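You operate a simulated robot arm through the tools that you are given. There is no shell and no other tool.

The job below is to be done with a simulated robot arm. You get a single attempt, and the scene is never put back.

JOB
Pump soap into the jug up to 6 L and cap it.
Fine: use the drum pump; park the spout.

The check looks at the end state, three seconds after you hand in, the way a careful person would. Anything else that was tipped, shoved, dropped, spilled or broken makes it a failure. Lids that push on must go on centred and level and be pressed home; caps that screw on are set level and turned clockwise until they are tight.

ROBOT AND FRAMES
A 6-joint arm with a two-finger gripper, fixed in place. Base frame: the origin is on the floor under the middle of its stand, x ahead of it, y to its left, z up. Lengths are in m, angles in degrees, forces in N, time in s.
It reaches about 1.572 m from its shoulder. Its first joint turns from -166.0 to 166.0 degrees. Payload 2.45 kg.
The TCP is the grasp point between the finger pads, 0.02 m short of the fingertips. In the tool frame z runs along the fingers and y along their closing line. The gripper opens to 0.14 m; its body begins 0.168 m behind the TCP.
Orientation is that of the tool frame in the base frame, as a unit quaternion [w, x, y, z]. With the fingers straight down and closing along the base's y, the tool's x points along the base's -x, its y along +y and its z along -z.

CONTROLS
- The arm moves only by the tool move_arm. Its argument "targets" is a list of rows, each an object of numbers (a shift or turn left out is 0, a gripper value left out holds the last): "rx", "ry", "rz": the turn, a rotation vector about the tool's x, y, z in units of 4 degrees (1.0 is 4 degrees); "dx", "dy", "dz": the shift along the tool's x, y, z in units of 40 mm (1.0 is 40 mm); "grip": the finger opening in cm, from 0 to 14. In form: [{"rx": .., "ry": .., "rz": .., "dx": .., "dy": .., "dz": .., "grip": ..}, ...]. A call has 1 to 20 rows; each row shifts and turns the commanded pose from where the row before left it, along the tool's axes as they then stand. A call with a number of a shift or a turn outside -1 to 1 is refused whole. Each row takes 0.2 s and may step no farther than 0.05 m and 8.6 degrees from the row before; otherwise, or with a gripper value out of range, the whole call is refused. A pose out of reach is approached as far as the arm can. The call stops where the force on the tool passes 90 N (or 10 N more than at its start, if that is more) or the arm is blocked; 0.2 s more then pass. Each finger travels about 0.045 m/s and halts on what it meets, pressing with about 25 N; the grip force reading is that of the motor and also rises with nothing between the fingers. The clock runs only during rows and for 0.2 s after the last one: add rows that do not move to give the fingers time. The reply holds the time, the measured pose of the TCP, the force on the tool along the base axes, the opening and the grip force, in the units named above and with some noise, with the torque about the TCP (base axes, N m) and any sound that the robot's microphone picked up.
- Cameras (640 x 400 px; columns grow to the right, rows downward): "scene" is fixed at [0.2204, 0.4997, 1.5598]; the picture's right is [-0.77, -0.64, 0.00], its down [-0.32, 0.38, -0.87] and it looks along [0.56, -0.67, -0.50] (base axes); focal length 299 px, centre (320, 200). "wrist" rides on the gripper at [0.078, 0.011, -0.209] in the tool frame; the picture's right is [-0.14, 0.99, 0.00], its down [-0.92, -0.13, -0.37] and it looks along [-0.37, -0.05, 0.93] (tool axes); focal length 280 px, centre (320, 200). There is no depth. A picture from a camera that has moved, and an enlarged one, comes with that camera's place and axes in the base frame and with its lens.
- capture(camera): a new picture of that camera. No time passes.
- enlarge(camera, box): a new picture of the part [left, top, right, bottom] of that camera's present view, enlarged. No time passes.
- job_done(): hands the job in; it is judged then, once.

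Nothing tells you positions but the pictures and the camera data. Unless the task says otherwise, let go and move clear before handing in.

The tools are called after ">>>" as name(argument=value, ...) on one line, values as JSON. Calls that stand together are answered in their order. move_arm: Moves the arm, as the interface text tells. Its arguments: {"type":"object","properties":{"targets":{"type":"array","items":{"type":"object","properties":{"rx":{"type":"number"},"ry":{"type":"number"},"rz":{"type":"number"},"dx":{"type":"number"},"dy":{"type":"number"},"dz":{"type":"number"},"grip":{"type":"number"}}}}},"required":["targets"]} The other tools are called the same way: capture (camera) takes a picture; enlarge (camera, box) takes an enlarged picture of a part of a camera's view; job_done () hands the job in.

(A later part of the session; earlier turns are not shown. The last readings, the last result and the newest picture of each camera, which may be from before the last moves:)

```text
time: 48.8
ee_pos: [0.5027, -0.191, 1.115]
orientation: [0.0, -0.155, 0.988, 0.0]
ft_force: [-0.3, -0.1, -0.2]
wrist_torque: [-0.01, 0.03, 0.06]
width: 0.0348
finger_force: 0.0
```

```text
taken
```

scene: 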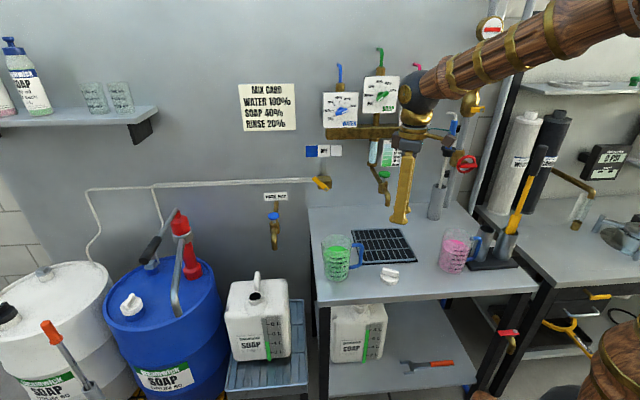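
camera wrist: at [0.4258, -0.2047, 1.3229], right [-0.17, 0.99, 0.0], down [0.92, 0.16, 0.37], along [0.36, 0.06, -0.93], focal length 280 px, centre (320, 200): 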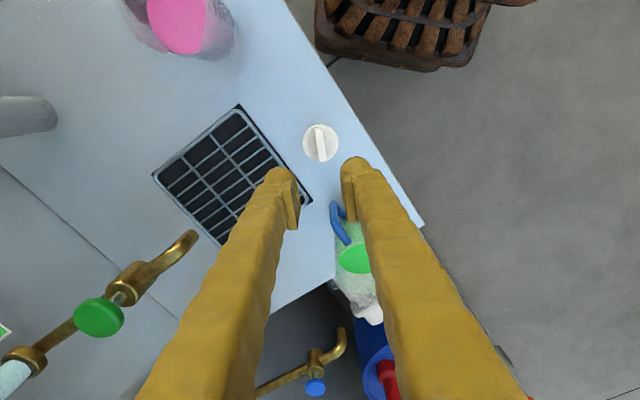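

The cap stands upright on the bench at about [0.503, −0.191]. I estimate the spout tip at [0.917, 0.310, 0.835], about 0.306 m from the pump axis [1.171, 0.139]. The jug neck is 0.303 m from that axis, so a swing of about 47° brings the tip over it. I'll go over and look closely.

>>> move_arm(targets=[{"dx": -0.941, "dy": 0.62, "dz": -0.08}, {"dx": -0.941, "dy": 0.62, "dz": -0.08}, {"dx": -0.941, "dy": 0.62, "dz": -0.08}, {"dx": -0.941, "dy": 0.62, "dz": -0.08}, {"dx": -0.941, "dy": 0.62, "dz": -0.08}, {"dx": -0.941, "dy": 0.62, "dz": -0.08}, {"dx": -0.941, "dy": 0.62, "dz": -0.08}, {"dx": -0.941, "dy": 0.62, "dz": -0.08}, {"dx": -0.941, "dy": 0.62, "dz": -0.08}, {"dx": -0.941, "dy": 0.62, "dz": -0.08}, {"dx": -0.941, "dy": 0.62, "dz": -0.08}, {"dx": -0.941, "dy": 0.62, "dz": -0.08}, {"dx": -0.941, "dy": 0.62, "dz": -0.08}, {"dx": -0.941, "dy": 0.62, "dz": -0.08}, {}])

>>> move_arm(targets=[{"rz": 0.994}, {"rz": 0.994}, {"rz": 0.994}, {"rz": 0.994}, {"rz": 0.994}, {"rz": 0.994}, {"rz": 0.994}, {"rz": 0.994}, {"rz": 0.994}, {"rz": 0.994}, {"rz": 0.994}, {"rz": 0.994}, {"rz": 0.994}, {}])

>>> capture(camera="wrist")

>>> capture(camera="scene")

```text
time: 52.0
ee_pos: [0.8979, 0.3007, 1.1605]
orientation: [0.0, -0.155, 0.988, -0.001]
ft_force: [-0.6, -0.4, -0.2]
wrist_torque: [0.03, 0.0, 0.0]
width: 0.035
finger_force: 0.1
```

```text
time: 55.0
ee_pos: [0.8978, 0.3007, 1.1612]
orientation: [0.0, 0.292, 0.956, 0.0]
ft_force: [0.1, 0.0, -0.1]
wrist_torque: [0.02, 0.01, 0.02]
width: 0.0351
finger_force: 0.0
```

```text
taken
camera wrist: at [0.8404, 0.3531, 1.3682], right [0.67, 0.74, 0.0], down [0.69, -0.62, 0.37], along [0.27, -0.25, -0.93], focal length 280 px, centre (320, 200)
```

wrist: 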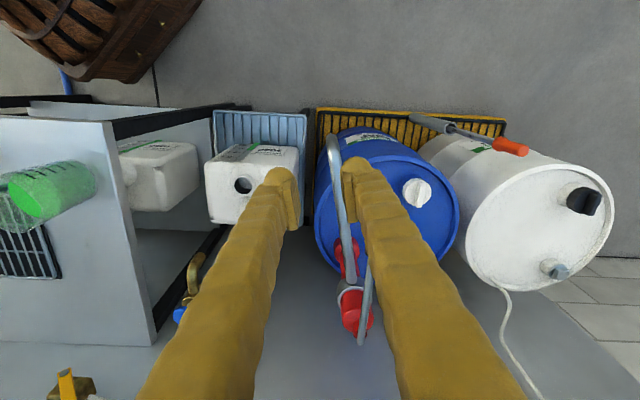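

```text
taken
```

scene: 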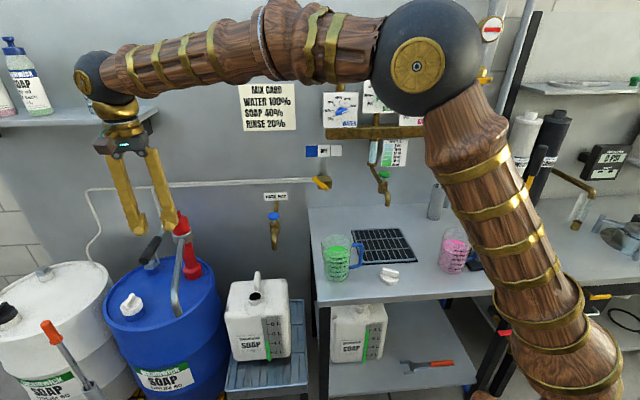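

>>> enlarge(camera="wrist", box=[260, 110, 420, 260])

>>> enlarge(camera="wrist", box=[270, 220, 430, 360])

```text
2.67 times, centred on (340, 185) of wrist
camera zoom: at [0.8404, 0.3531, 1.3682], right [0.67, 0.74, 0.0], down [0.69, -0.62, 0.37], along [0.27, -0.25, -0.93], focal length 748 px, centre (267, 240)
```

zoom: 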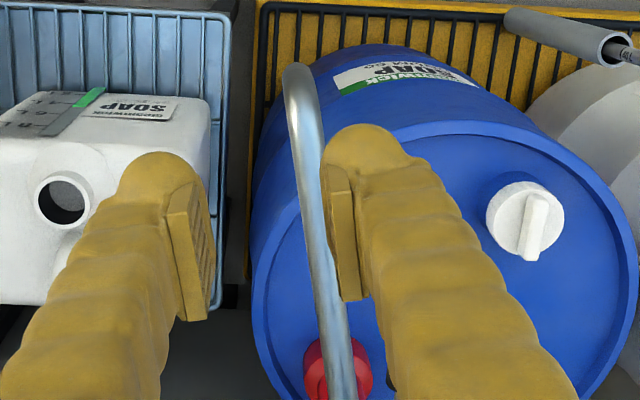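

```text
2.86 times, centred on (350, 290) of wrist
camera zoom: at [0.8404, 0.3531, 1.3682], right [0.67, 0.74, 0.0], down [0.69, -0.62, 0.37], along [0.27, -0.25, -0.93], focal length 801 px, centre (234, -57)
```

zoom: 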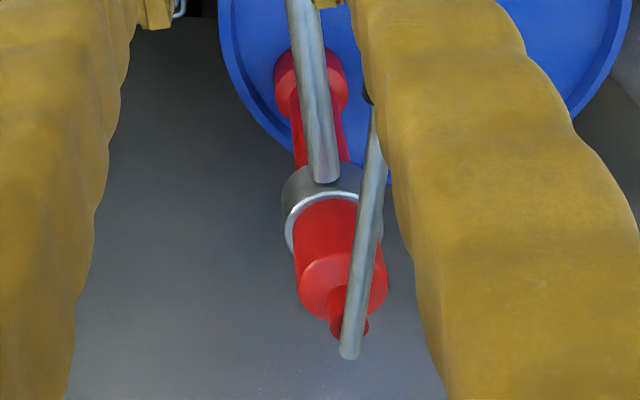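

The spout geometry checks out: axis about [1.171, 0.143], arm at z≈0.905, bend about 0.30 m out at about 146°. I'll straddle the bend from above, staying clear of the lever end, which is about 7 cm away.

>>> move_arm(targets=[{"dx": -0.46, "dy": 0.51, "grip": 5}, {"dz": 0.9}, {"dz": 0.9}, {"dz": 0.9}, {"dz": 0.9}, {"dz": 0.9}, {"dz": 0.5}, {}])

>>> capture(camera="wrist")

>>> enlarge(camera="scene", box=[90, 150, 250, 330])

```text
time: 56.8
ee_pos: [0.9252, 0.3074, 0.9601]
orientation: [0.001, 0.292, 0.956, 0.0]
ft_force: [-0.5, 0.5, -0.1]
wrist_torque: [0.02, 0.03, -0.02]
width: 0.0498
finger_force: 0.1
```

```text
taken
camera wrist: at [0.8672, 0.3599, 1.1684], right [0.67, 0.74, 0.0], down [0.69, -0.62, 0.37], along [0.27, -0.25, -0.93], focal length 280 px, centre (320, 200)
```

wrist: 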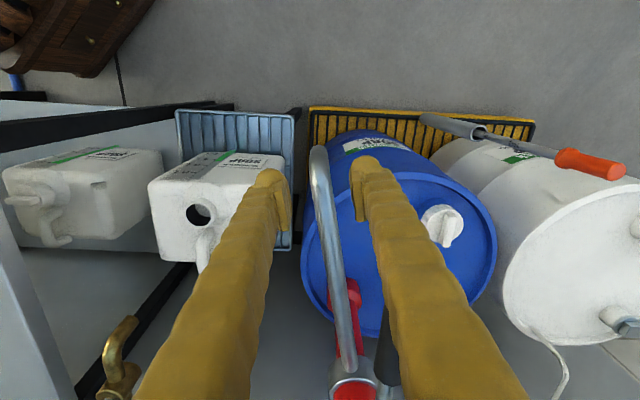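

```text
2.22 times, centred on (170, 240) of scene
camera zoom: at [0.2204, 0.4997, 1.5598], right [-0.77, -0.64, 0.0], down [-0.32, 0.38, -0.87], along [0.56, -0.67, -0.5], focal length 664 px, centre (653, 111)
```

zoom: 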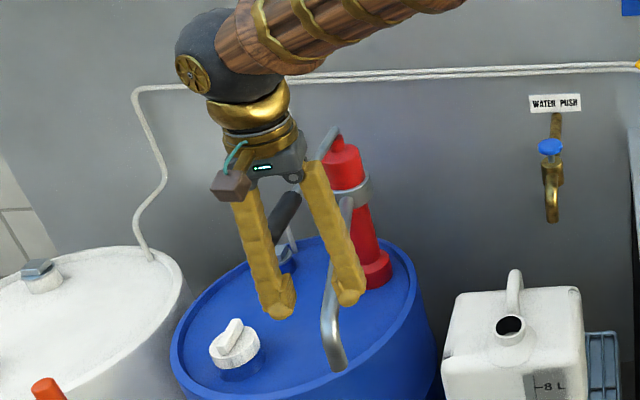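

>>> move_arm(targets=[{"grip": 4}, {}, {"dz": 0.5}, {"dz": 0.5}, {"dz": 0.3}, {"dz": 0.3}, {}])

>>> capture(camera="wrist")

>>> enlarge(camera="scene", box=[90, 150, 250, 330])

```text
time: 58.4
ee_pos: [0.925, 0.3069, 0.8965]
orientation: [0.0, 0.292, 0.956, 0.0]
ft_force: [0.8, -0.3, 0.0]
wrist_torque: [-0.01, 0.0, 0.0]
width: 0.04
finger_force: 0.0
```

```text
taken
camera wrist: at [0.8673, 0.3599, 1.1044], right [0.67, 0.74, 0.0], down [0.69, -0.62, 0.37], along [0.27, -0.25, -0.93], focal length 280 px, centre (320, 200)
```

wrist: 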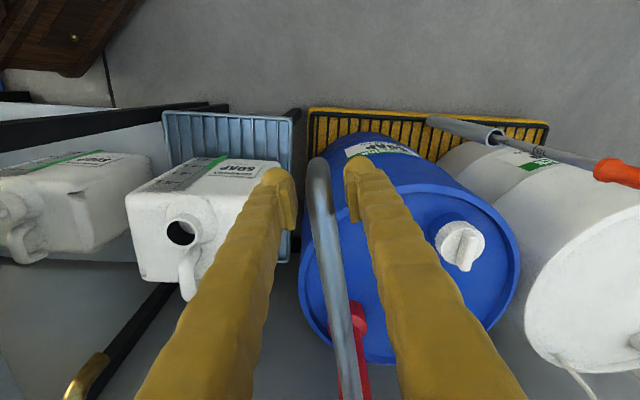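

```text
2.22 times, centred on (170, 240) of scene
camera zoom: at [0.2204, 0.4997, 1.5598], right [-0.77, -0.64, 0.0], down [-0.32, 0.38, -0.87], along [0.56, -0.67, -0.5], focal length 664 px, centre (653, 111)
```

zoom: 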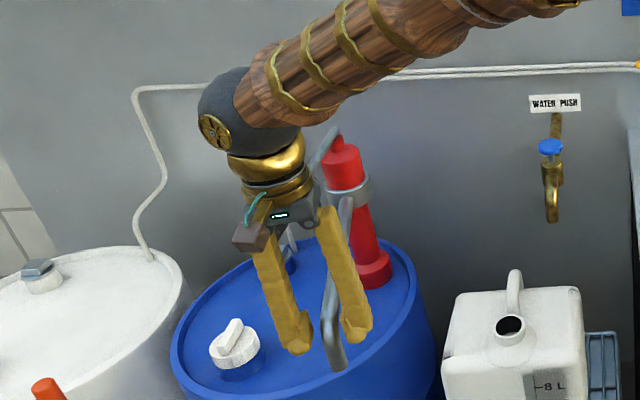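

>>> move_arm(targets=[{"grip": 1}, {}, {}, {}])

>>> capture(camera="wrist")

```text
time: 59.4
ee_pos: [0.9252, 0.3057, 0.8972]
orientation: [0.0, 0.292, 0.956, 0.001]
ft_force: [-8.4, -7.8, -1.7]
wrist_torque: [-0.11, 0.07, -0.01]
width: 0.0207
finger_force: 44.7
```

```text
taken
camera wrist: at [0.8672, 0.3596, 1.1044], right [0.67, 0.74, 0.0], down [0.69, -0.62, 0.37], along [0.27, -0.25, -0.93], focal length 280 px, centre (320, 200)
```

wrist: 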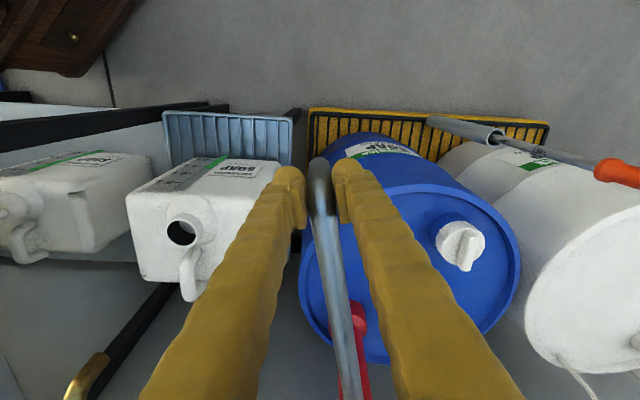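

The spout tube is gripped (21 mm). I'll swing it counter-clockwise about the pump axis in small arc steps, checking the force.

>>> move_arm(targets=[{"rz": -0.5, "dy": -0.257, "dx": -0.0045}, {"rz": -0.5, "dy": -0.257, "dx": -0.0045}, {}])

>>> capture(camera="scene")

```text
time: 60.2
ee_pos: [0.915, 0.2907, 0.8962]
orientation: [0.0, 0.258, 0.966, 0.0]
ft_force: [-3.8, 3.6, -1.1]
wrist_torque: [0.17, 0.11, 0.07]
width: 0.0204
finger_force: 45.0
```

```text
taken
```

scene: 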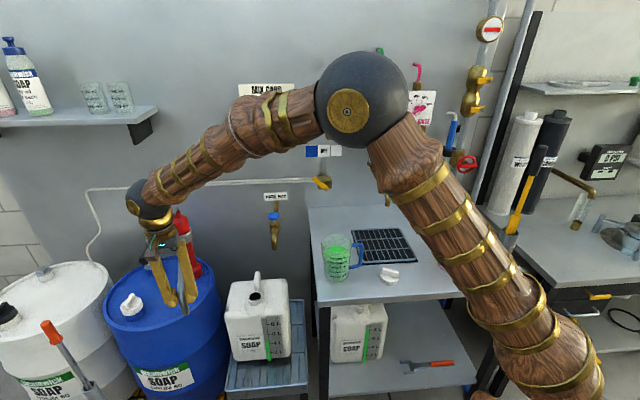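

>>> move_arm(targets=[{"rz": -1, "dy": -0.5145, "dx": -0.018}, {"rz": -1, "dy": -0.5145, "dx": -0.018}, {"rz": -1, "dy": -0.5145, "dx": -0.018}, {"rz": -1, "dy": -0.5145, "dx": -0.018}, {"rz": -1, "dy": -0.5145, "dx": -0.018}, {}])

```text
time: 61.6
ee_pos: [0.8794, 0.193, 0.8966]
orientation: [-0.001, 0.087, 0.996, 0.0]
ft_force: [11.6, -3.0, -12.9]
wrist_torque: [-0.03, -0.28, -0.03]
width: 0.0207
finger_force: 45.1
```

>>> move_arm(targets=[{"dx": -0.02, "dz": 0.01}, {"rz": -1, "dy": -0.5145, "dx": -0.022}, {"rz": -1, "dy": -0.5145, "dx": -0.022}, {"rz": -1, "dy": -0.5145, "dx": -0.022}, {"rz": -1, "dy": -0.5145, "dx": -0.022}, {}])

>>> capture(camera="wrist")

>>> enlarge(camera="scene", box=[150, 190, 310, 330])

```text
time: 63.0
ee_pos: [0.8764, 0.1104, 0.8966]
orientation: [0.0, -0.054, 0.999, 0.001]
ft_force: [-31.9, -2.7, 10.2]
wrist_torque: [0.01, 0.39, 0.02]
width: 0.0206
finger_force: 45.2
```

```text
taken
camera wrist: at [0.799, 0.113, 1.1042], right [0.03, 1.0, 0.0], down [0.93, -0.03, 0.37], along [0.37, -0.01, -0.93], focal length 280 px, centre (320, 200)
```

wrist: 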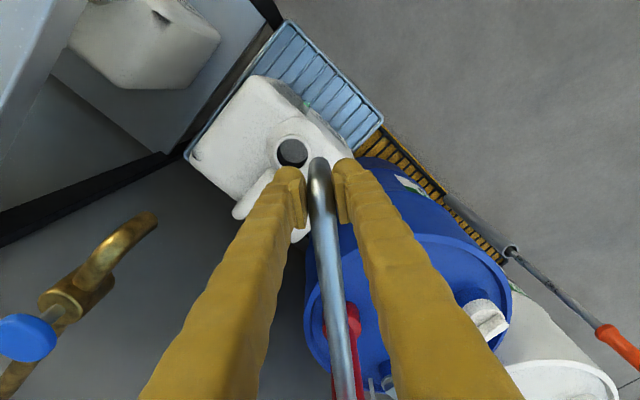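

```text
2.86 times, centred on (230, 260) of scene
camera zoom: at [0.2204, 0.4997, 1.5598], right [-0.77, -0.64, 0.0], down [-0.32, 0.38, -0.87], along [0.56, -0.67, -0.5], focal length 853 px, centre (577, 29)
```

zoom: 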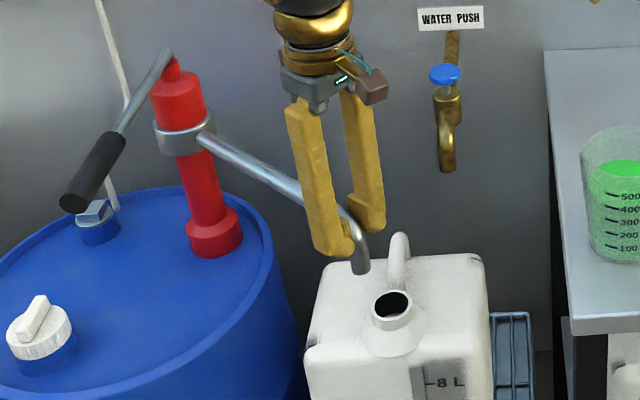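

>>> move_arm(targets=[{"dx": 0.03, "dz": -0.008}, {"rz": -0.9, "dy": -0.463, "dx": -0.0146}, {}])

```text
time: 63.8
ee_pos: [0.8791, 0.092, 0.8966]
orientation: [0.0, -0.084, 0.996, 0.0]
ft_force: [-12.5, -0.3, 1.1]
wrist_torque: [0.03, 0.07, 0.04]
width: 0.0207
finger_force: 45.1
```

>>> move_arm(targets=[{"dx": 0.012}, {"rz": -0.9, "dy": -0.463, "dx": -0.0146}, {}])

>>> enlarge(camera="scene", box=[200, 230, 310, 330])

>>> enlarge(camera="wrist", box=[240, 90, 400, 240])

```text
time: 64.6
ee_pos: [0.8821, 0.0742, 0.897]
orientation: [0.001, -0.115, 0.993, 0.0]
ft_force: [3.3, -0.2, 0.1]
wrist_torque: [0.06, -0.28, -0.12]
width: 0.0206
finger_force: 45.2
```

```text
4.00 times, centred on (255, 280) of scene
camera zoom: at [0.2204, 0.4997, 1.5598], right [-0.77, -0.64, 0.0], down [-0.32, 0.38, -0.87], along [0.56, -0.67, -0.5], focal length 1194 px, centre (580, -120)
```

zoom: 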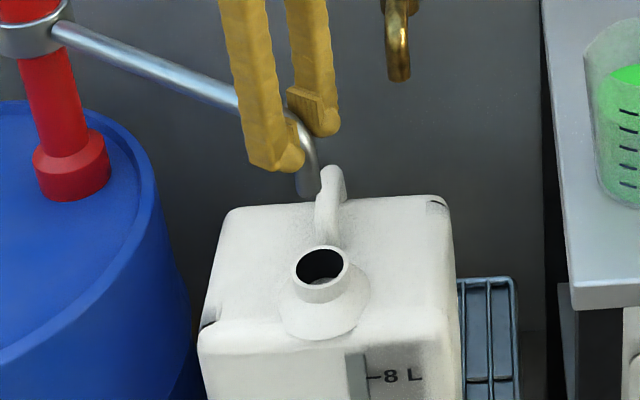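

```text
2.67 times, centred on (320, 165) of wrist
camera zoom: at [0.8046, 0.0669, 1.1039], right [-0.09, 1.0, 0.0], down [0.93, 0.09, 0.37], along [0.37, 0.03, -0.93], focal length 748 px, centre (320, 293)
```

zoom: 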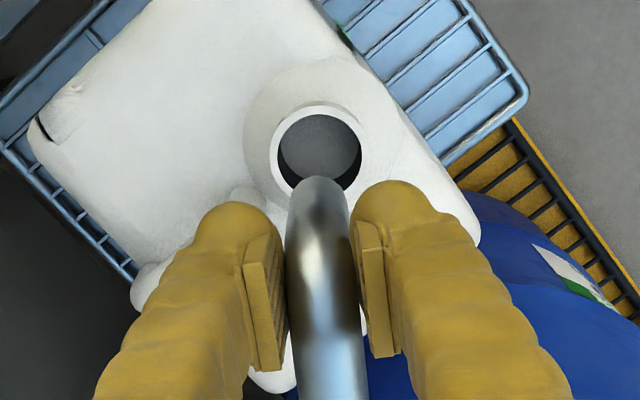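

The spout tip now sits over the neck: it lines up in the wrist view, and the scene ray passes through [0.875, 0.073, 0.83]. I'll release it and rise straight up.

>>> move_arm(targets=[{"grip": 4}, {}, {}, {}, {"dz": -0.3}, {"dz": -0.6}, {"dz": -0.9}, {"dz": -0.9}, {"dz": -0.9}, {"dz": -0.9}, {"dz": -0.9}, {}])

>>> enlarge(camera="scene", box=[100, 190, 310, 330])

>>> capture(camera="wrist")

```text
time: 67.2
ee_pos: [0.8817, 0.0739, 1.1122]
orientation: [0.0, -0.114, 0.993, 0.0]
ft_force: [-0.2, 0.1, 0.3]
wrist_torque: [0.01, -0.01, 0.02]
width: 0.0399
finger_force: 0.1
```

```text
2.86 times, centred on (205, 260) of scene
camera zoom: at [0.2204, 0.4997, 1.5598], right [-0.77, -0.64, 0.0], down [-0.32, 0.38, -0.87], along [0.56, -0.67, -0.5], focal length 853 px, centre (649, 29)
```

zoom: 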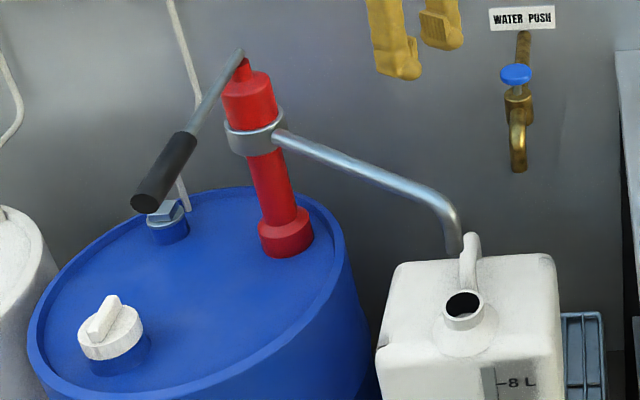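

```text
taken
camera wrist: at [0.804, 0.0666, 1.3198], right [-0.09, 1.0, 0.0], down [0.93, 0.09, 0.37], along [0.37, 0.03, -0.93], focal length 280 px, centre (320, 200)
```

wrist: 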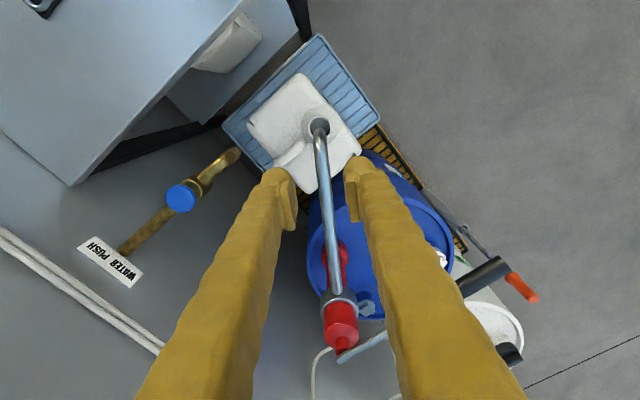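

>>> enlarge(camera="wrist", box=[270, 80, 370, 170])

>>> enlarge(camera="wrist", box=[300, 260, 540, 400])

>>> enlarge(camera="scene", box=[120, 190, 220, 270])

```text
4.44 times, centred on (320, 125) of wrist
camera zoom: at [0.804, 0.0666, 1.3198], right [-0.09, 1.0, 0.0], down [0.93, 0.09, 0.37], along [0.37, 0.03, -0.93], focal length 1246 px, centre (320, 533)
```

zoom: 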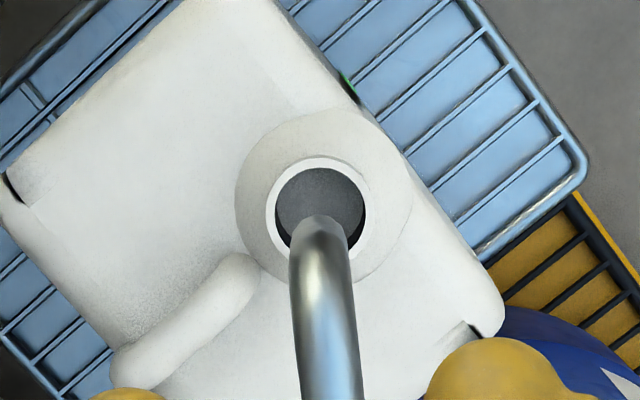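

```text
2.67 times, centred on (420, 330) of wrist
camera zoom: at [0.804, 0.0666, 1.3198], right [-0.09, 1.0, 0.0], down [0.93, 0.09, 0.37], along [0.37, 0.03, -0.93], focal length 748 px, centre (53, -147)
```

zoom: 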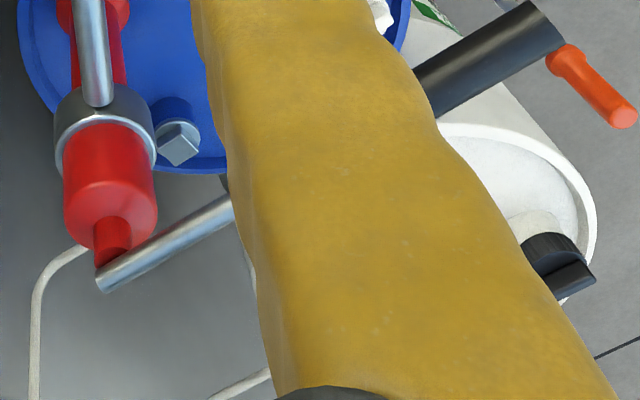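

```text
5.00 times, centred on (170, 230) of scene
camera zoom: at [0.2204, 0.4997, 1.5598], right [-0.77, -0.64, 0.0], down [-0.32, 0.38, -0.87], along [0.56, -0.67, -0.5], focal length 1493 px, centre (1070, 50)
```

zoom: 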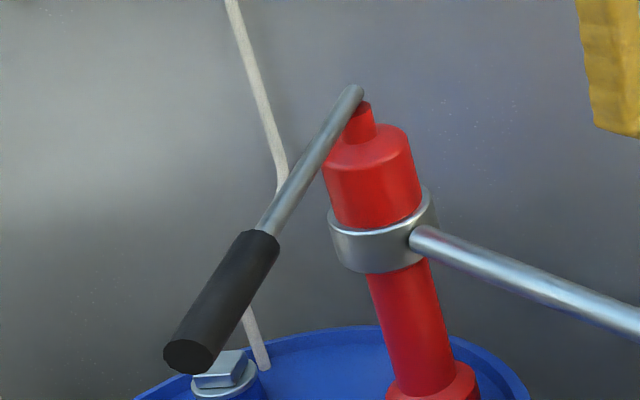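

The tip is centred over the neck, and the lever did not turn with the spout. The lever is horizontal at z≈1.006, with its black grip running from about [1.07, 0.254] to [0.995, 0.325]. I'll move above the grip with the closing line across it.

>>> move_arm(targets=[{"dx": -0.76, "dy": 0.8025, "dz": -0.08}, {"dx": -0.76, "dy": 0.8025, "dz": -0.08}, {"dx": -0.76, "dy": 0.8025, "dz": -0.08}, {"dx": -0.76, "dy": 0.8025, "dz": -0.08}, {"dx": -0.76, "dy": 0.8025, "dz": -0.08}, {"dx": -0.76, "dy": 0.8025, "dz": -0.08}, {"grip": 6}, {}])

>>> move_arm(targets=[{"rz": 0.983}, {"rz": 0.983}, {"rz": 0.983}, {"rz": 0.983}, {"rz": 0.983}, {"rz": 0.983}, {"rz": 0.983}, {"rz": 0.983}, {"rz": 0.983}, {"rz": 0.983}, {"rz": 0.983}, {"rz": 0.983}, {"rz": 0.983}, {"rz": 0.983}, {"rz": 0.983}, {}])

>>> capture(camera="wrist")

>>> capture(camera="scene")

```text
time: 69.0
ee_pos: [1.017, 0.3025, 1.1304]
orientation: [0.0, -0.115, 0.993, 0.0]
ft_force: [-0.3, -0.6, 0.2]
wrist_torque: [-0.02, 0.04, 0.02]
width: 0.0601
finger_force: 0.0
```

```text
time: 72.4
ee_pos: [1.0162, 0.3032, 1.1312]
orientation: [-0.001, 0.389, 0.921, -0.001]
ft_force: [-0.5, 0.7, 0.0]
wrist_torque: [0.01, -0.01, 0.01]
width: 0.0602
finger_force: 0.0
```

```text
taken
camera wrist: at [0.9696, 0.3669, 1.3391], right [0.81, 0.59, 0.0], down [0.55, -0.75, 0.37], along [0.22, -0.3, -0.93], focal length 280 px, centre (320, 200)
```

wrist: 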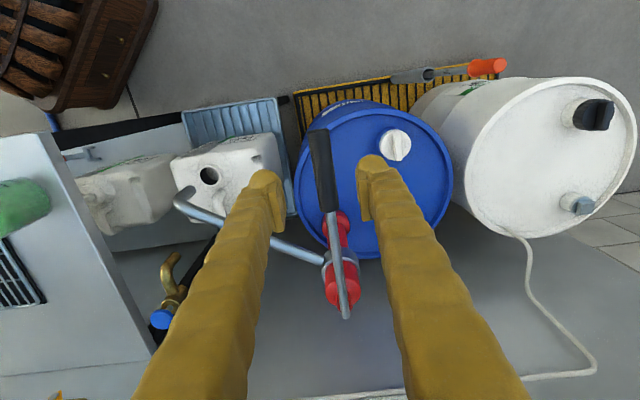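

```text
taken
```

scene: 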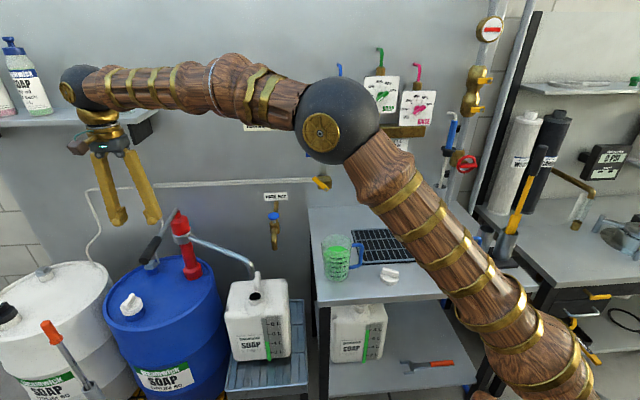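

Lined up over the grip (about 31 mm diameter). I'll descend and close on it.

>>> move_arm(targets=[{"dz": 0.7}, {"dz": 0.7}, {"dz": 0.7}, {"dz": 0.5}, {"dz": 0.45}, {}])

>>> capture(camera="wrist")

>>> enlarge(camera="scene", box=[60, 150, 220, 290])

```text
time: 73.8
ee_pos: [1.0158, 0.3043, 1.0085]
orientation: [0.0, 0.388, 0.922, 0.0]
ft_force: [0.2, -0.6, 0.2]
wrist_torque: [0.01, -0.01, 0.02]
width: 0.0603
finger_force: 0.1
```

```text
taken
camera wrist: at [0.9696, 0.3677, 1.2164], right [0.81, 0.59, 0.0], down [0.55, -0.75, 0.37], along [0.22, -0.3, -0.93], focal length 280 px, centre (320, 200)
```

wrist: 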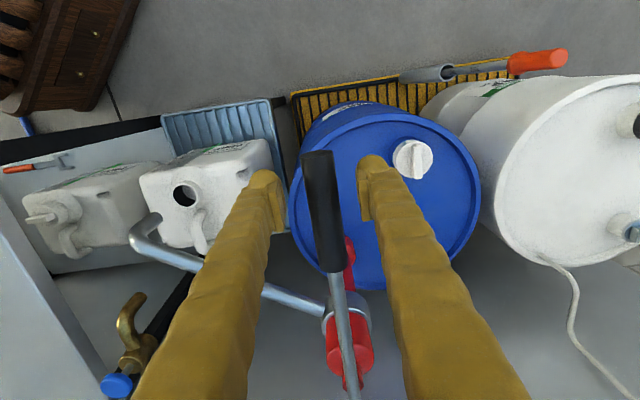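

```text
2.86 times, centred on (140, 220) of scene
camera zoom: at [0.2204, 0.4997, 1.5598], right [-0.77, -0.64, 0.0], down [-0.32, 0.38, -0.87], along [0.56, -0.67, -0.5], focal length 853 px, centre (834, 143)
```

zoom: 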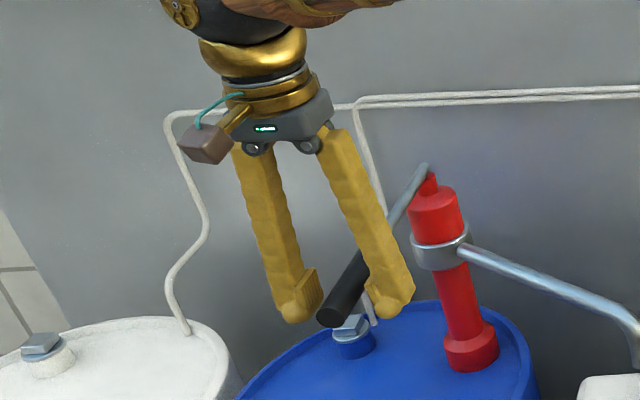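

>>> move_arm(targets=[{"grip": 2}, {}, {}, {}, {}])

>>> capture(camera="wrist")

```text
time: 75.0
ee_pos: [1.0165, 0.3046, 1.0088]
orientation: [0.0, 0.389, 0.921, 0.0]
ft_force: [8.4, 5.4, -1.1]
wrist_torque: [-0.04, 0.03, 0.11]
width: 0.0262
finger_force: 4.1
```

```text
taken
camera wrist: at [0.9696, 0.3679, 1.2166], right [0.81, 0.59, 0.0], down [0.55, -0.75, 0.37], along [0.22, -0.3, -0.93], focal length 280 px, centre (320, 200)
```

wrist: 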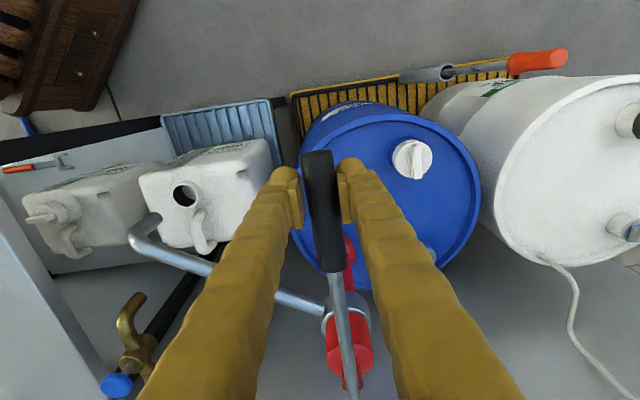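

>>> move_arm(targets=[{}, {}, {}])

>>> move_arm(targets=[{"dz": 0.05}, {"dz": 0.05}, {}])

```text
time: 75.8
ee_pos: [1.016, 0.3035, 1.0094]
orientation: [0.0, 0.389, 0.921, 0.0]
ft_force: [7.1, 7.0, -1.4]
wrist_torque: [0.0, 0.03, 0.16]
width: 0.0266
finger_force: 4.9
```

```text
time: 76.6
ee_pos: [1.0156, 0.3044, 1.0053]
orientation: [0.0, 0.388, 0.921, 0.0]
ft_force: [7.6, 7.9, 3.9]
wrist_torque: [-0.04, -0.09, 0.2]
width: 0.0265
finger_force: 4.7
```

>>> move_arm(targets=[{"dz": 0.2, "dx": -0.004}, {"dz": 0.2, "dx": -0.012}, {}])

>>> enlarge(camera="scene", box=[60, 150, 220, 290])

>>> capture(camera="wrist")

```text
time: 77.4
ee_pos: [1.0154, 0.3039, 0.9881]
orientation: [-0.001, 0.388, 0.922, -0.001]
ft_force: [8.3, 8.4, 1.1]
wrist_torque: [-0.15, 0.19, 0.23]
width: 0.0272
finger_force: 5.5
```

```text
2.86 times, centred on (140, 220) of scene
camera zoom: at [0.2204, 0.4997, 1.5598], right [-0.77, -0.64, 0.0], down [-0.32, 0.38, -0.87], along [0.56, -0.67, -0.5], focal length 853 px, centre (834, 143)
```

zoom: 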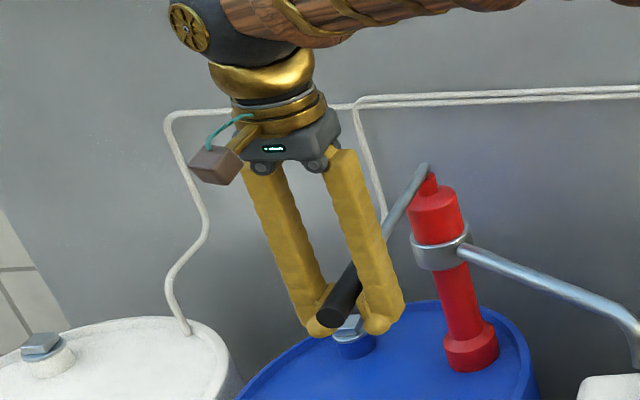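

```text
taken
camera wrist: at [0.9705, 0.3669, 1.1962], right [0.81, 0.59, 0.0], down [0.55, -0.75, 0.37], along [0.22, -0.3, -0.93], focal length 280 px, centre (320, 200)
```

wrist: 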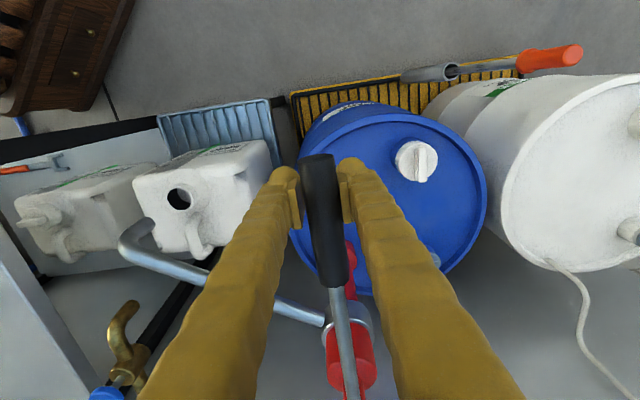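

The lever didn't move; the pads slid because the grip was light (5 N, with the opening commanded only just under the grip's width). I'll re-centre on the lever, squeeze properly, and try again.

>>> move_arm(targets=[{"grip": 5}, {}, {"dz": -0.43, "dx": 0.016, "dy": 0.02}, {}, {"grip": 0}, {}, {}, {}, {}])

```text
time: 79.4
ee_pos: [1.0175, 0.3052, 1.0069]
orientation: [0.001, 0.388, 0.922, 0.001]
ft_force: [26.9, 16.7, -2.1]
wrist_torque: [0.05, 0.1, 1.12]
width: 0.022
finger_force: 45.1
```

>>> move_arm(targets=[{"dy": 0.025}, {}])

>>> move_arm(targets=[{"dy": 0.025}, {}])

>>> enlarge(camera="wrist", box=[250, 120, 410, 260])

>>> enlarge(camera="scene", box=[60, 150, 220, 290])

```text
time: 80.0
ee_pos: [1.0171, 0.3058, 1.0068]
orientation: [0.0, 0.388, 0.921, -0.001]
ft_force: [10.7, 10.0, 2.0]
wrist_torque: [-0.46, -0.43, 1.14]
width: 0.0219
finger_force: 45.3
```

```text
time: 80.6
ee_pos: [1.0168, 0.3057, 1.0053]
orientation: [0.0, 0.388, 0.922, 0.0]
ft_force: [-14.5, -2.5, 2.3]
wrist_torque: [-0.41, -0.43, 1.2]
width: 0.0218
finger_force: 45.3
```

```text
2.86 times, centred on (330, 190) of wrist
camera zoom: at [0.9718, 0.3688, 1.2141], right [0.81, 0.59, 0.0], down [0.55, -0.75, 0.37], along [0.22, -0.3, -0.93], focal length 801 px, centre (291, 229)
```

zoom: 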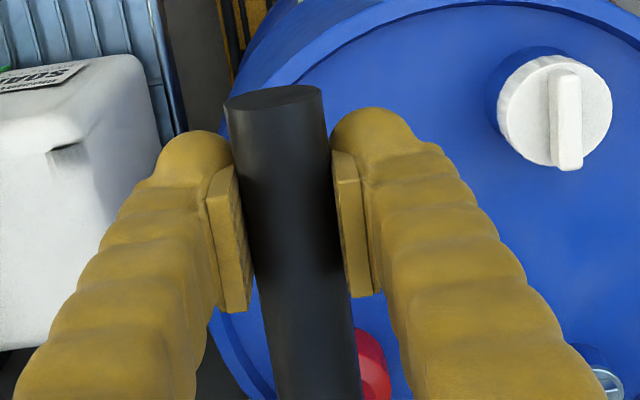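

```text
2.86 times, centred on (140, 220) of scene
camera zoom: at [0.2204, 0.4997, 1.5598], right [-0.77, -0.64, 0.0], down [-0.32, 0.38, -0.87], along [0.56, -0.67, -0.5], focal length 853 px, centre (834, 143)
```

zoom: 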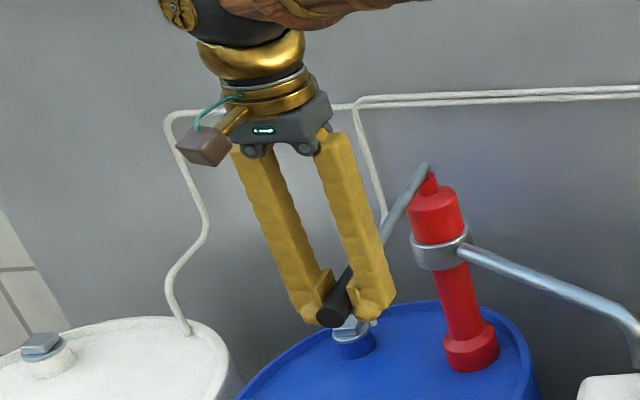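

>>> move_arm(targets=[{"rz": -0.4, "dy": -0.012}, {}])

>>> move_arm(targets=[{"dz": 0.05}, {"dz": 0.05}, {}])

```text
time: 81.2
ee_pos: [1.0177, 0.3052, 1.0059]
orientation: [-0.001, 0.376, 0.927, 0.001]
ft_force: [-9.7, -3.8, 1.1]
wrist_torque: [0.41, 0.32, -1.33]
width: 0.0217
finger_force: 45.2
```

```text
time: 82.0
ee_pos: [1.018, 0.3051, 1.0043]
orientation: [0.001, 0.375, 0.927, 0.001]
ft_force: [-12.2, -9.6, 35.9]
wrist_torque: [-0.09, -0.09, -1.14]
width: 0.0219
finger_force: 45.1
```

>>> move_arm(targets=[{"dz": -0.05}, {"dz": -0.05}, {"rz": 0.2}, {}])

>>> move_arm(targets=[{"dz": -0.05}, {"dz": -0.05}, {}])

```text
time: 83.0
ee_pos: [1.0176, 0.3046, 1.0051]
orientation: [0.0, 0.382, 0.924, -0.002]
ft_force: [14.9, -9.1, -8.9]
wrist_torque: [0.94, 0.99, -0.06]
width: 0.022
finger_force: 45.1
```

```text
time: 83.8
ee_pos: [1.0185, 0.3048, 1.0114]
orientation: [0.0, 0.381, 0.924, -0.001]
ft_force: [2.0, -11.0, -8.9]
wrist_torque: [1.02, 1.04, -0.11]
width: 0.0217
finger_force: 45.5
```

The lever resists going down but lifts freely, so it rests at its low end. The stroke is up, then down. I'll raise it along its arc.

>>> move_arm(targets=[{"dz": -0.291, "dx": -0.015}, {"dz": -0.29, "dx": -0.03}, {"dz": -0.288, "dx": -0.045}, {}])

>>> enlarge(camera="scene", box=[60, 130, 300, 330])

```text
time: 84.8
ee_pos: [1.0206, 0.3033, 1.0444]
orientation: [0.0, 0.382, 0.924, 0.0]
ft_force: [-22.2, -10.1, -8.4]
wrist_torque: [0.97, 1.01, -0.19]
width: 0.0217
finger_force: 45.0
```

```text
2.00 times, centred on (180, 230) of scene
camera zoom: at [0.2204, 0.4997, 1.5598], right [-0.77, -0.64, 0.0], down [-0.32, 0.38, -0.87], along [0.56, -0.67, -0.5], focal length 597 px, centre (600, 140)
```

zoom: 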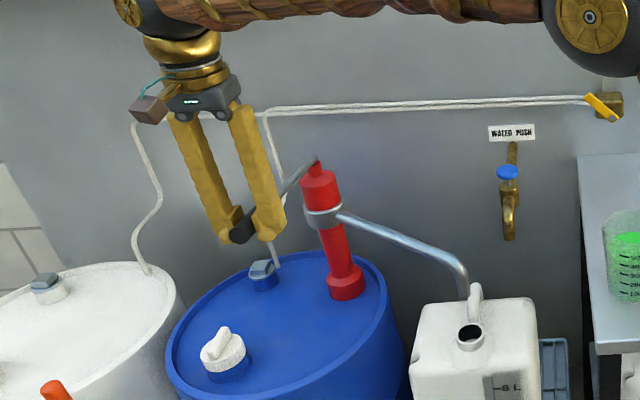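

>>> move_arm(targets=[{"dy": -0.025}, {"dz": -0.2855, "dx": -0.061}, {"dz": -0.282, "dx": -0.0755}, {"dz": -0.278, "dx": -0.09}, {}])

>>> enlarge(camera="scene", box=[60, 130, 300, 330])

```text
time: 86.0
ee_pos: [1.0269, 0.2968, 1.0788]
orientation: [0.001, 0.381, 0.924, 0.001]
ft_force: [8.9, 15.2, -6.6]
wrist_torque: [0.88, 0.87, 0.03]
width: 0.0222
finger_force: 45.0
```

```text
2.00 times, centred on (180, 230) of scene
camera zoom: at [0.2204, 0.4997, 1.5598], right [-0.77, -0.64, 0.0], down [-0.32, 0.38, -0.87], along [0.56, -0.67, -0.5], focal length 597 px, centre (600, 140)
```

zoom: 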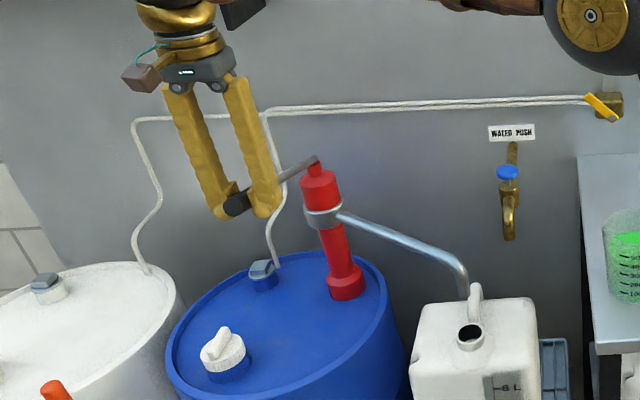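

>>> move_arm(targets=[{"dy": 0.018}, {"dz": -0.2725, "dx": -0.1045}, {"dz": -0.2665, "dx": -0.119}, {}])

>>> move_arm(targets=[{"dz": -0.26, "dx": -0.1325}, {"dz": -0.2525, "dx": -0.146}, {}])

>>> enlarge(camera="scene", box=[60, 130, 300, 330])

```text
time: 87.0
ee_pos: [1.0321, 0.2899, 1.1009]
orientation: [0.0, 0.382, 0.924, -0.001]
ft_force: [1.5, 13.3, -3.4]
wrist_torque: [0.6, 0.63, 0.07]
width: 0.0219
finger_force: 45.1
```

```text
time: 87.8
ee_pos: [1.0413, 0.2817, 1.1213]
orientation: [0.0, 0.382, 0.924, 0.0]
ft_force: [0.6, 13.9, -3.5]
wrist_torque: [0.8, 0.9, 0.04]
width: 0.0222
finger_force: 44.5
```

```text
2.00 times, centred on (180, 230) of scene
camera zoom: at [0.2204, 0.4997, 1.5598], right [-0.77, -0.64, 0.0], down [-0.32, 0.38, -0.87], along [0.56, -0.67, -0.5], focal length 597 px, centre (600, 140)
```

zoom: 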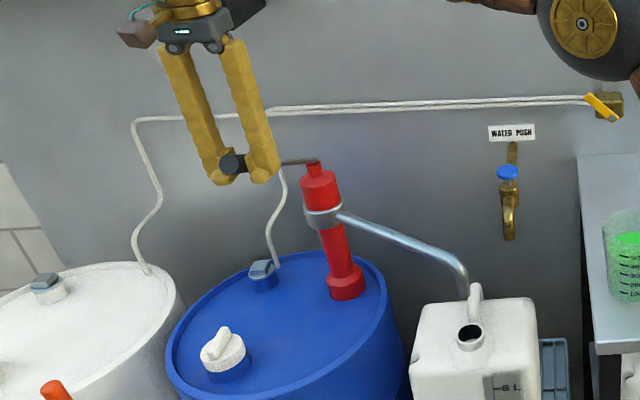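

>>> move_arm(targets=[{"dz": -0.245, "dx": -0.159}, {"dz": -0.2365, "dx": -0.1715}, {}])

>>> move_arm(targets=[{"dz": -0.226, "dx": -0.184}, {}])

>>> enlarge(camera="scene", box=[60, 130, 300, 330])

>>> enlarge(camera="scene", box=[220, 260, 320, 370])

```text
time: 88.6
ee_pos: [1.0492, 0.2713, 1.1395]
orientation: [0.0, 0.382, 0.924, 0.0]
ft_force: [-3.9, 10.6, -2.0]
wrist_torque: [0.78, 0.86, 0.0]
width: 0.0223
finger_force: 45.0
```

```text
time: 89.2
ee_pos: [1.0558, 0.2665, 1.151]
orientation: [0.001, 0.382, 0.924, 0.0]
ft_force: [-3.8, 10.3, -2.0]
wrist_torque: [0.79, 0.89, 0.02]
width: 0.0221
finger_force: 45.1
```

```text
2.00 times, centred on (180, 230) of scene
camera zoom: at [0.2204, 0.4997, 1.5598], right [-0.77, -0.64, 0.0], down [-0.32, 0.38, -0.87], along [0.56, -0.67, -0.5], focal length 597 px, centre (600, 140)
```

zoom: 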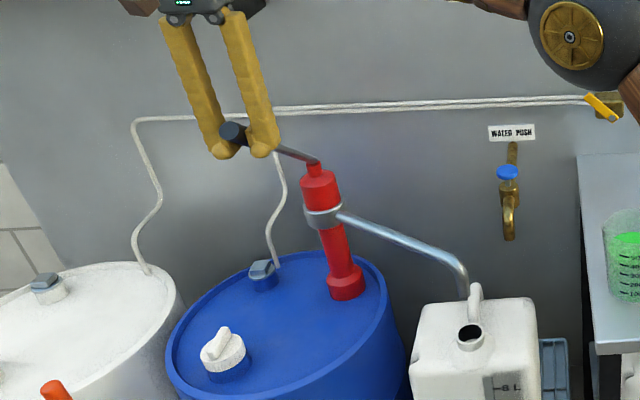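

```text
3.64 times, centred on (270, 315) of scene
camera zoom: at [0.2204, 0.4997, 1.5598], right [-0.77, -0.64, 0.0], down [-0.32, 0.38, -0.87], along [0.56, -0.67, -0.5], focal length 1086 px, centre (502, -218)
```

zoom: 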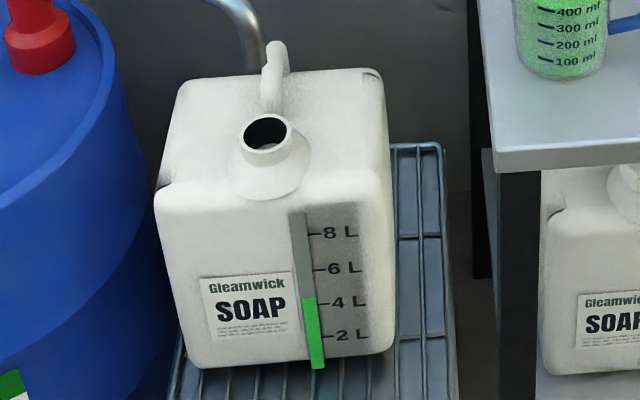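

The lever is now up about 40° and the gauge hasn't changed. I'll push down part of the stroke and look for the soap stream and any change in level.

>>> move_arm(targets=[{"dz": 0.226, "dx": 0.184}, {"dz": 0.2365, "dx": 0.1715}, {"dz": 0.245, "dx": 0.159}, {"dz": 0.2525, "dx": 0.146}])

>>> enlarge(camera="scene", box=[220, 230, 320, 370])

```text
time: 90.2
ee_pos: [1.0365, 0.2862, 1.1123]
orientation: [0.001, 0.382, 0.924, 0.0]
ft_force: [6.2, -2.2, 4.3]
wrist_torque: [-1.12, -1.08, -0.06]
width: 0.0216
finger_force: 44.8
```

```text
2.86 times, centred on (270, 300) of scene
camera zoom: at [0.2204, 0.4997, 1.5598], right [-0.77, -0.64, 0.0], down [-0.32, 0.38, -0.87], along [0.56, -0.67, -0.5], focal length 853 px, centre (463, -86)
```

zoom: 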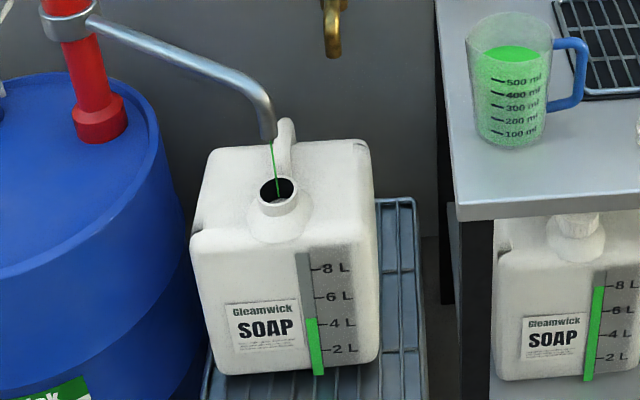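

Green soap is streaming straight into the neck on the downstroke. I'll finish this stroke and measure the gauge.

>>> move_arm(targets=[{"dz": 0.26, "dx": 0.1325}, {"dz": 0.2665, "dx": 0.119}, {"dz": 0.2725, "dx": 0.1045}, {"dz": 0.278, "dx": 0.09}, {}])

>>> enlarge(camera="scene", box=[250, 305, 300, 370])

>>> move_arm(targets=[{"dz": 0.282, "dx": 0.0755}, {"dz": 0.2855, "dx": 0.061}, {"dz": 0.288, "dx": 0.045}, {"dz": 0.29, "dx": 0.03}, {}])

>>> enlarge(camera="scene", box=[250, 305, 300, 370])

>>> enlarge(camera="scene", box=[220, 230, 320, 370])

```text
time: 91.4
ee_pos: [1.0235, 0.2992, 1.0669]
orientation: [0.0, 0.382, 0.924, 0.0]
ft_force: [2.7, 1.6, 4.0]
wrist_torque: [-1.03, -1.0, -0.14]
width: 0.0211
finger_force: 44.3
```

```text
6.15 times, centred on (275, 338) of scene
camera zoom: at [0.2204, 0.4997, 1.5598], right [-0.77, -0.64, 0.0], down [-0.32, 0.38, -0.87], along [0.56, -0.67, -0.5], focal length 1837 px, centre (597, -646)
```

zoom: 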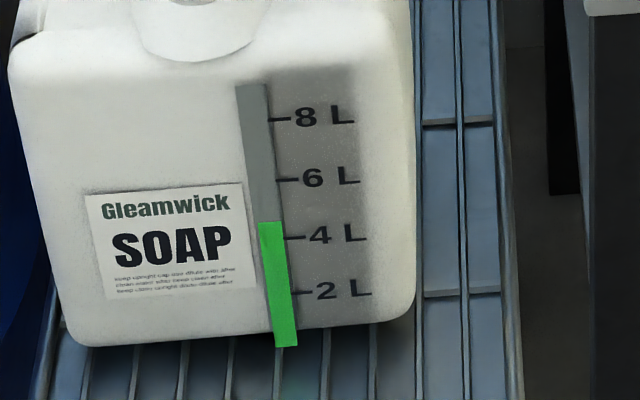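

```text
time: 92.6
ee_pos: [1.0174, 0.3056, 1.0215]
orientation: [0.0, 0.381, 0.924, 0.0]
ft_force: [-5.6, 9.4, 5.2]
wrist_torque: [-0.97, -0.93, -0.12]
width: 0.0214
finger_force: 44.7
```

```text
6.15 times, centred on (275, 338) of scene
camera zoom: at [0.2204, 0.4997, 1.5598], right [-0.77, -0.64, 0.0], down [-0.32, 0.38, -0.87], along [0.56, -0.67, -0.5], focal length 1837 px, centre (597, -646)
```

zoom: 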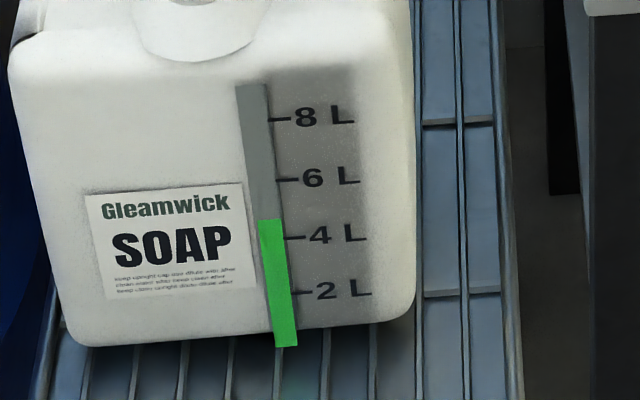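

```text
2.86 times, centred on (270, 300) of scene
camera zoom: at [0.2204, 0.4997, 1.5598], right [-0.77, -0.64, 0.0], down [-0.32, 0.38, -0.87], along [0.56, -0.67, -0.5], focal length 853 px, centre (463, -86)
```

zoom: 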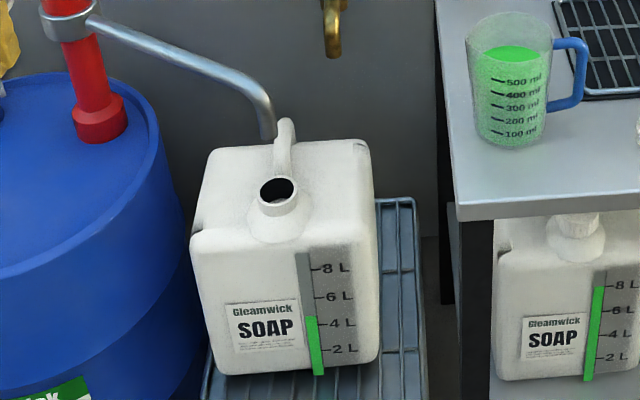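

One stroke added about 0.3 L, so the level is now about 4.6 L. I'll zoom tightly on the gauge for an accurate baseline.

>>> enlarge(camera="scene", box=[258, 312, 290, 352])

```text
10.00 times, centred on (274, 332) of scene
camera zoom: at [0.2204, 0.4997, 1.5598], right [-0.77, -0.64, 0.0], down [-0.32, 0.38, -0.87], along [0.56, -0.67, -0.5], focal length 2986 px, centre (780, -1120)
```

zoom: 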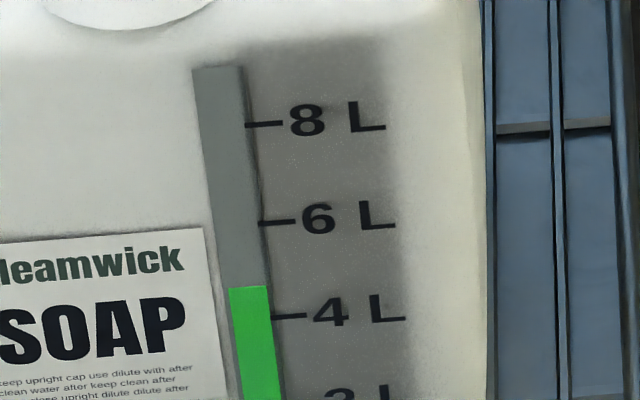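

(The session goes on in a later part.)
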